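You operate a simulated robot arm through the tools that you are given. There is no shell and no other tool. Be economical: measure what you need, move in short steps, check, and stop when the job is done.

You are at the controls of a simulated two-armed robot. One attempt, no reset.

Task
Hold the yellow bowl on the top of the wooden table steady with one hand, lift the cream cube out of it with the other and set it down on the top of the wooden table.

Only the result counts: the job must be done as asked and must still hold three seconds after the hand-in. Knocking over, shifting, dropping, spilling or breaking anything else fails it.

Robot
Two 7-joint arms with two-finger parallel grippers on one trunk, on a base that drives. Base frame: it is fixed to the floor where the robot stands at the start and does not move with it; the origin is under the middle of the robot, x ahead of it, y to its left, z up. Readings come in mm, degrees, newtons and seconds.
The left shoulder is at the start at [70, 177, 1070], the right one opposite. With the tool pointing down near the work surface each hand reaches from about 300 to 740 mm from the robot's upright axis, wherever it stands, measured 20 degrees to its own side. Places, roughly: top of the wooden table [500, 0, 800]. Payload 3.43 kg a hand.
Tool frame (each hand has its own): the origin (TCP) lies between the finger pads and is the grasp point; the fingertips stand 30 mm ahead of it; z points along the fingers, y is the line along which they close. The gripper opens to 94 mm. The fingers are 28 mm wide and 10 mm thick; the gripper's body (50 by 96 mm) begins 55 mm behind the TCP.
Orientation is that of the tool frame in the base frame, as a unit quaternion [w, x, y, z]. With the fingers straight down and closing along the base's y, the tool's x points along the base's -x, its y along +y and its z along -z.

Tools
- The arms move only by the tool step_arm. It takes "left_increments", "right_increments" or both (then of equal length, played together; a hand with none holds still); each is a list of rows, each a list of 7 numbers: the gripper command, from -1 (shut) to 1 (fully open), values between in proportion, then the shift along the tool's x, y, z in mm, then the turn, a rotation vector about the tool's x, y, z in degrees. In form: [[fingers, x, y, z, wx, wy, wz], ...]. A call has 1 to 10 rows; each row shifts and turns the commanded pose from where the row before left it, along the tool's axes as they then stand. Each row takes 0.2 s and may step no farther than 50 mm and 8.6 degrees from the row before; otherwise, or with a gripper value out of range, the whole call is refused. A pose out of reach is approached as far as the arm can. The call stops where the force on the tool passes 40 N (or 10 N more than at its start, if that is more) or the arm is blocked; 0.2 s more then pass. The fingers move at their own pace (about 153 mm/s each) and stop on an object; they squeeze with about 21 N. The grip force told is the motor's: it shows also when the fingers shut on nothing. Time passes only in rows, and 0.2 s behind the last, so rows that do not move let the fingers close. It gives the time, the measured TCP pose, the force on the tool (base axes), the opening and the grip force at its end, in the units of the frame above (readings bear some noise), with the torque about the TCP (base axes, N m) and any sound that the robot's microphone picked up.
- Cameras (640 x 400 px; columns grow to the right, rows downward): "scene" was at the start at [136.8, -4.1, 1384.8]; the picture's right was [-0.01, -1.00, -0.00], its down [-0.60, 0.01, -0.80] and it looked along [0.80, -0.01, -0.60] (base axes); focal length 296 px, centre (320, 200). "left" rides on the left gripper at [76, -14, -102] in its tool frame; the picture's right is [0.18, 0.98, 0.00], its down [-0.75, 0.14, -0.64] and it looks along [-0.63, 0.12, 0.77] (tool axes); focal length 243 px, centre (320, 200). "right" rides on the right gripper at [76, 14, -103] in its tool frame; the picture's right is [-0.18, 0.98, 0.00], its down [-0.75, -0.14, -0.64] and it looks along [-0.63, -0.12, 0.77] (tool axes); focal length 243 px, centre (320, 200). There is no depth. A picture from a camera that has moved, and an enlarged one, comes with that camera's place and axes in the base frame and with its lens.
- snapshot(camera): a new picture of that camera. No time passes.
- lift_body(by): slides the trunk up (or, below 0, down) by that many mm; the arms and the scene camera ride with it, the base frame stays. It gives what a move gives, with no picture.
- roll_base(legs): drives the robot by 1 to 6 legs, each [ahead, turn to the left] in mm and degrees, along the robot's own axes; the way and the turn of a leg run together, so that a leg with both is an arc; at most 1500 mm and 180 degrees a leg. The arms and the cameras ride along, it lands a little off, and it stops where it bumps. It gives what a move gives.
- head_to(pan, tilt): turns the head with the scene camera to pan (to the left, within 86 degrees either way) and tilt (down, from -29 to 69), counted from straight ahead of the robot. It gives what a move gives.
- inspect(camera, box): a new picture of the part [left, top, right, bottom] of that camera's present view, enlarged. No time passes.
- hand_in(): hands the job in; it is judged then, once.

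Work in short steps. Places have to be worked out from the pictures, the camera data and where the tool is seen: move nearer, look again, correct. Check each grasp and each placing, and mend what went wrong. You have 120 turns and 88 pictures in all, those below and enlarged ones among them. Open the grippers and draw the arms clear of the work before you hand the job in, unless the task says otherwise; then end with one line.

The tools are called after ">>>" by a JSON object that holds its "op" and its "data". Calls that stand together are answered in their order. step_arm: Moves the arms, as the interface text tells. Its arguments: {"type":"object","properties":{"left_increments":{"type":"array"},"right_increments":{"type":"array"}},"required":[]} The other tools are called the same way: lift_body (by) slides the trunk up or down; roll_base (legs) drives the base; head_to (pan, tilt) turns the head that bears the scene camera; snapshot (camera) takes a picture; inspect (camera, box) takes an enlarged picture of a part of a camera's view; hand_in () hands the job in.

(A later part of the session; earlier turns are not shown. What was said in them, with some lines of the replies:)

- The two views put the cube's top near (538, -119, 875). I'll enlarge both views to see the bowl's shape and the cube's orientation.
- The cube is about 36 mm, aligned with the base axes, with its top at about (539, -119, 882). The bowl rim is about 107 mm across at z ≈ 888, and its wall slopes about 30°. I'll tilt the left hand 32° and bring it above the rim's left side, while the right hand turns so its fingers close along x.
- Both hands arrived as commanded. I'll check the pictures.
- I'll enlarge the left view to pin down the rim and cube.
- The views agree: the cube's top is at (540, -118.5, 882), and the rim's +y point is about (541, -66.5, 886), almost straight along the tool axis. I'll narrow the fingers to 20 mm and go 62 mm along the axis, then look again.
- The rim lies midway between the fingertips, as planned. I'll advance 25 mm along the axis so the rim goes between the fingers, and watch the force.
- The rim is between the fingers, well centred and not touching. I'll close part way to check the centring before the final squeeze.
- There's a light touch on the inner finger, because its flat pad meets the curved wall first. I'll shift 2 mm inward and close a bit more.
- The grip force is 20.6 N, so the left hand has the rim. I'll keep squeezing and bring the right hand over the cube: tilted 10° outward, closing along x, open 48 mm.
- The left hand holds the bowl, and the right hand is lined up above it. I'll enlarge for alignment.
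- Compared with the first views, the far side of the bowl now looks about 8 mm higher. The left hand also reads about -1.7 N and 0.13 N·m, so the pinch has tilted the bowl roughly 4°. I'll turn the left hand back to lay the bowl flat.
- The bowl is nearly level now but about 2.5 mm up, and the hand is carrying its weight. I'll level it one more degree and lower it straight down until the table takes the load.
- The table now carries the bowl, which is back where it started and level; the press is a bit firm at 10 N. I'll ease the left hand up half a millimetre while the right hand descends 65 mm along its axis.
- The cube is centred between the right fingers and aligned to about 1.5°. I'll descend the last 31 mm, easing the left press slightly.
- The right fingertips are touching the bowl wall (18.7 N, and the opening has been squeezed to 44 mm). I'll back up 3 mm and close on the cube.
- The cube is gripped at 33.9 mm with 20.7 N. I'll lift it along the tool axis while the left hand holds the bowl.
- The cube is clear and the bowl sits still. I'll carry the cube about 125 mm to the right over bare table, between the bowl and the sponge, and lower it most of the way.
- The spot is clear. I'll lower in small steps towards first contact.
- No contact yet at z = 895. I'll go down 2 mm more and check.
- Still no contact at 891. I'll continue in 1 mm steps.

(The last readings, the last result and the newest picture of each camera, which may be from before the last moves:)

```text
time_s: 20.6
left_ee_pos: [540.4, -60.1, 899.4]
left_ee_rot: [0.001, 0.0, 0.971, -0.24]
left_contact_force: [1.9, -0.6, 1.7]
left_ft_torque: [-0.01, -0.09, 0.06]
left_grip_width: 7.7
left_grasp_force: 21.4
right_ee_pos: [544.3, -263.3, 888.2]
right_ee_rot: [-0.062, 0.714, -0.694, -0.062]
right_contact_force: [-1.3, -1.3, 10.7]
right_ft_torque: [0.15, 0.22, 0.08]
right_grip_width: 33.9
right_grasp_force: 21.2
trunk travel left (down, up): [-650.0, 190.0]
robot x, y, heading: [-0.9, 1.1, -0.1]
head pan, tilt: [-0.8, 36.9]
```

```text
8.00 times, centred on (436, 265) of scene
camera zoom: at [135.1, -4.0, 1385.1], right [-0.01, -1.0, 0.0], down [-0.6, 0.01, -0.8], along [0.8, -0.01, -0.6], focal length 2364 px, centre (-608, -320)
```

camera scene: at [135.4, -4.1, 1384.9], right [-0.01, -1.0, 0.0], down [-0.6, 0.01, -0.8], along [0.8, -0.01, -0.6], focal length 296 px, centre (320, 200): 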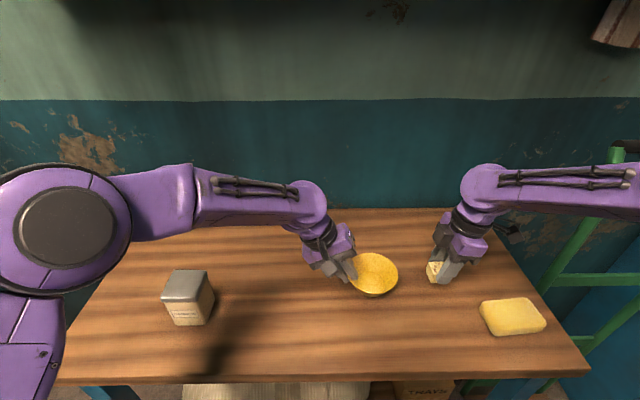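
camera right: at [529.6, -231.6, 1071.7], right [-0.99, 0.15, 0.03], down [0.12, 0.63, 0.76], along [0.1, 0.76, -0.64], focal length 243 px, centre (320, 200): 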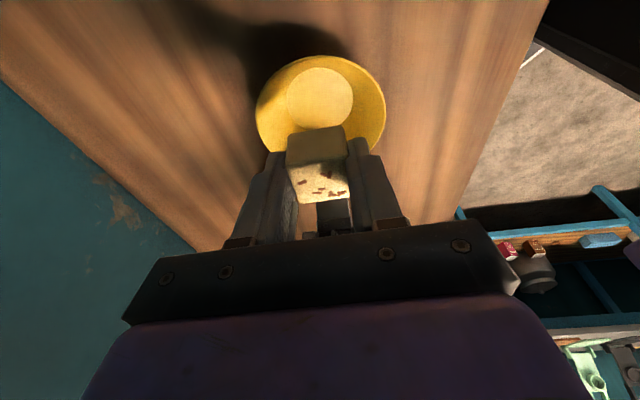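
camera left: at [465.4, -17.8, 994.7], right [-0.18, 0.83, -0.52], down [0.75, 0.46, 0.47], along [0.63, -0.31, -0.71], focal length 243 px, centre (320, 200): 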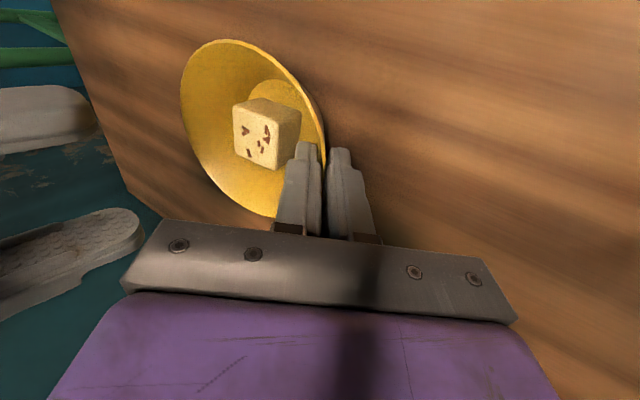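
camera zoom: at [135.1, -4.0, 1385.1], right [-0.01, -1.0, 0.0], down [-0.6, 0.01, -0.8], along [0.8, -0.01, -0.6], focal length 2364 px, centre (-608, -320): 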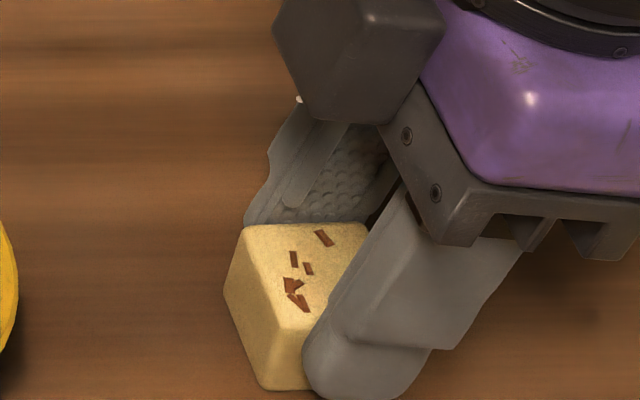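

Contact with the table: 10.7 N upward. I'll ease off 0.4 mm and open the fingers gently.

>>> {"op": "step_arm", "data": {"right_increments": [[-1, -0.07, 0, -0.4, 0, 0, 0], [-0.2, 0, 0, 0, 0, 0, 0], [-0.1, 0, 0, 0, 0, 0, 0], [0.1, 0, 0, 0, 0, 0, 0], [0.1, 0, 0, 0, 0, 0, 0]]}}

>>> {"op": "inspect", "data": {"camera": "scene", "box": [404, 240, 468, 290]}}

>>> {"op": "inspect", "data": {"camera": "right", "box": [224, 80, 416, 220]}}

```text
time_s: 21.8
left_ee_pos: [539.8, -61.6, 899.9]
left_ee_rot: [0.001, 0.0, 0.971, -0.24]
left_contact_force: [-3.0, 2.1, 5.6]
left_ft_torque: [-0.03, 0.08, -0.07]
left_grip_width: 7.7
left_grasp_force: 21.2
right_ee_pos: [544.5, -262.2, 887.8]
right_ee_rot: [-0.062, 0.714, -0.694, -0.063]
right_contact_force: [-0.1, 0.2, -0.5]
right_ft_torque: [0.05, -0.02, 0.02]
right_grip_width: 51.7
right_grasp_force: 0.1
trunk travel left (down, up): [-650.0, 190.0]
robot x, y, heading: [1.2, 0.2, 0.0]
head pan, tilt: [-0.8, 36.9]
```

```text
8.00 times, centred on (436, 265) of scene
camera zoom: at [135.5, -4.0, 1384.9], right [-0.01, -1.0, 0.0], down [-0.6, 0.01, -0.8], along [0.8, -0.01, -0.6], focal length 2364 px, centre (-608, -320)
```

zoom: 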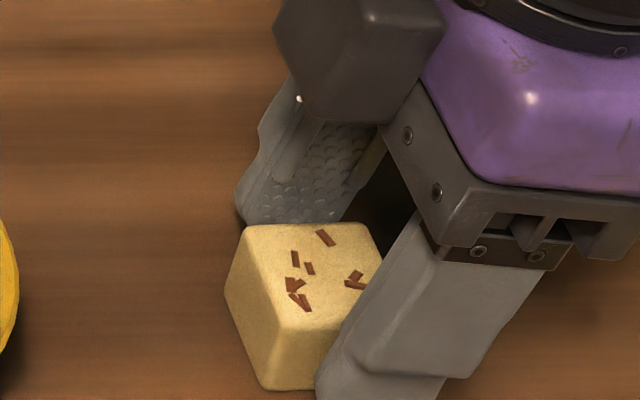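

```text
2.86 times, centred on (320, 150) of right
camera zoom: at [532.8, -356.0, 976.5], right [-0.99, 0.15, 0.03], down [0.12, 0.63, 0.76], along [0.1, 0.76, -0.64], focal length 693 px, centre (320, 343)
```

zoom: 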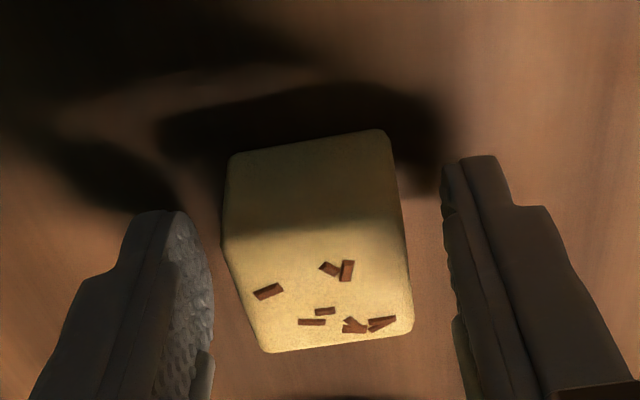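

The cube stands flat on the table with the fingers clear. I'll raise the right hand and open the left fingers on the rim.

>>> {"op": "step_arm", "data": {"right_increments": [[0.1, 0, 0, -15, 0, 0, 0], [0.1, 0, 0, -30, 0, 0, 0], [0.1, 0, 0, -40, 0, 0, 0], [0.1, 0, 0, -40, 0, 0, 0], [0.1, 0, 0, 0, 0, 0, 0]], "left_increments": [[-1, 0, -0.1, -0.2, 0, 0, 0], [-0.85, 0, 0, 0, 0, 0, 0], [-0.75, 0, 0, 0, 0, 0, 0], [-0.6, 0, 0, 0, 0, 0, 0], [-0.57, 0, 0, 0, 0, 0, 0]]}}

>>> {"op": "inspect", "data": {"camera": "left", "box": [160, 30, 400, 190]}}

>>> {"op": "snapshot", "data": {"camera": "scene"}}

```text
time_s: 23.0
left_ee_pos: [542.8, -61.9, 898.2]
left_ee_rot: [0.0, 0.0, 0.971, -0.24]
left_contact_force: [0.2, 0.2, 0.5]
left_ft_torque: [0.01, 0.02, 0.03]
left_grip_width: 20.1
left_grasp_force: 0.0
right_ee_pos: [543.5, -284.2, 1012.8]
right_ee_rot: [-0.061, 0.714, -0.694, -0.063]
right_contact_force: [1.1, 0.2, 0.8]
right_ft_torque: [-0.01, 0.0, -0.01]
right_grip_width: 51.8
right_grasp_force: 0.0
trunk travel left (down, up): [-650.0, 190.0]
robot x, y, heading: [0.6, 0.6, 0.0]
head pan, tilt: [-0.8, 36.9]
```

```text
2.50 times, centred on (280, 110) of left
camera zoom: at [466.2, -25.1, 995.8], right [-0.18, 0.87, -0.46], down [0.75, 0.42, 0.5], along [0.63, -0.25, -0.73], focal length 606 px, centre (420, 425)
```

zoom: 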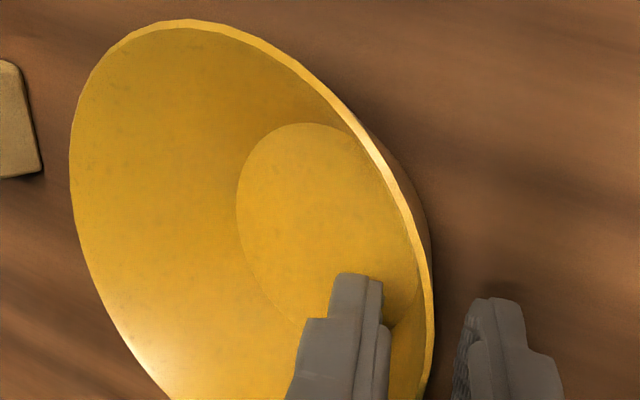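

```text
49 pictures are left
camera scene: at [137.5, -4.3, 1384.7], right [-0.01, -1.0, 0.0], down [-0.6, 0.01, -0.8], along [0.8, -0.01, -0.6], focal length 296 px, centre (320, 200)
```

scene: 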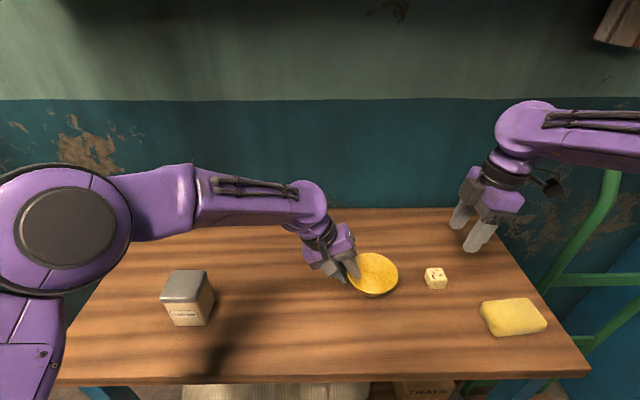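

The bowl is free between the left fingers and the cube stands on the table. I'll draw the left hand back along its axis, away from the grey box, and open both grippers.

>>> {"op": "step_arm", "data": {"left_increments": [[-0.57, 0, 0, -10, 0, 0, 0], [-0.57, 0, 0, -20, 0, 0, 0], [-0.57, 0, 0, -30, 0, 0, 0], [-0.57, 0, 0, -40, 0, 0, 0], [0.5, 0, 0, -40, 0, 0, 0], [1, 0, 0, -20, 0, 0, 0], [1, 0, 0, 0, 0, 0, 0]], "right_increments": [[0.1, 0, 0, -20, 0, 0, 0], [0.5, 0, 0, -20, 0, 0, 0], [1, 0, 0, 0, 0, 0, 0], [1, 0, 0, 0, 0, 0, 0], [1, 0, 0, 0, 0, 0, 0], [1, 0, 0, 0, 0, 0, 0], [1, 0, 0, 0, 0, 0, 0]]}}

>>> {"op": "snapshot", "data": {"camera": "scene"}}

>>> {"op": "inspect", "data": {"camera": "scene", "box": [330, 230, 458, 310]}}

```text
time_s: 24.6
left_ee_pos: [541.3, 15.1, 1039.7]
left_ee_rot: [0.0, 0.0, 0.971, -0.241]
left_contact_force: [0.5, -0.4, -0.2]
left_ft_torque: [-0.01, 0.0, -0.03]
left_grip_width: 94.0
left_grasp_force: 0.1
right_ee_pos: [544.8, -292.2, 1048.7]
right_ee_rot: [-0.062, 0.714, -0.695, -0.063]
right_contact_force: [0.1, -0.1, -0.4]
right_ft_torque: [0.01, -0.01, -0.04]
right_grip_width: 94.2
right_grasp_force: 0.1
trunk travel left (down, up): [-650.0, 190.0]
robot x, y, heading: [-0.2, 2.8, -0.0]
head pan, tilt: [-0.8, 36.9]
```

```text
48 pictures are left
camera scene: at [137.0, -4.3, 1384.7], right [-0.01, -1.0, 0.0], down [-0.6, 0.01, -0.8], along [0.8, -0.01, -0.6], focal length 296 px, centre (320, 200)
```

scene: 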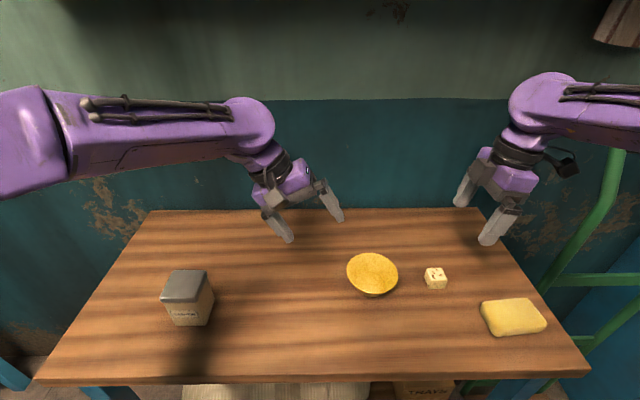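

```text
5.00 times, centred on (394, 270) of scene
camera zoom: at [137.0, -4.3, 1384.7], right [-0.01, -1.0, 0.0], down [-0.6, 0.01, -0.8], along [0.8, -0.01, -0.6], focal length 1477 px, centre (-50, -150)
```

zoom: 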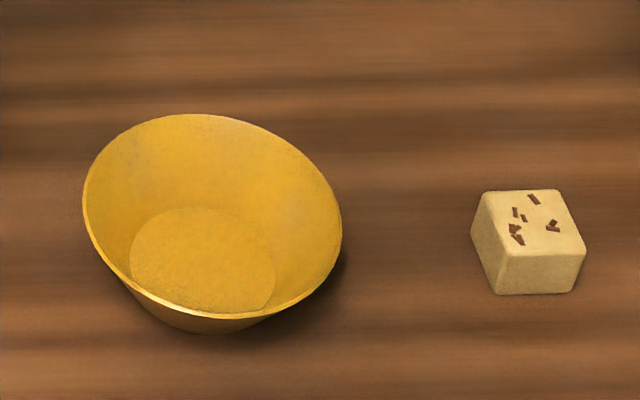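

The bowl is upright where it began, the cube rests flat on the table, the box and sponge are untouched, and both open hands are clear. I'm handing in.

>>> {"op": "hand_in", "data": {}}

```text
The job is handed in.
```

The cream cube is out of the yellow bowl and flat on the table top. I held the bowl with the left hand throughout; that grip tilted it slightly at first, but I set it level again, and it is now empty and upright where it started.
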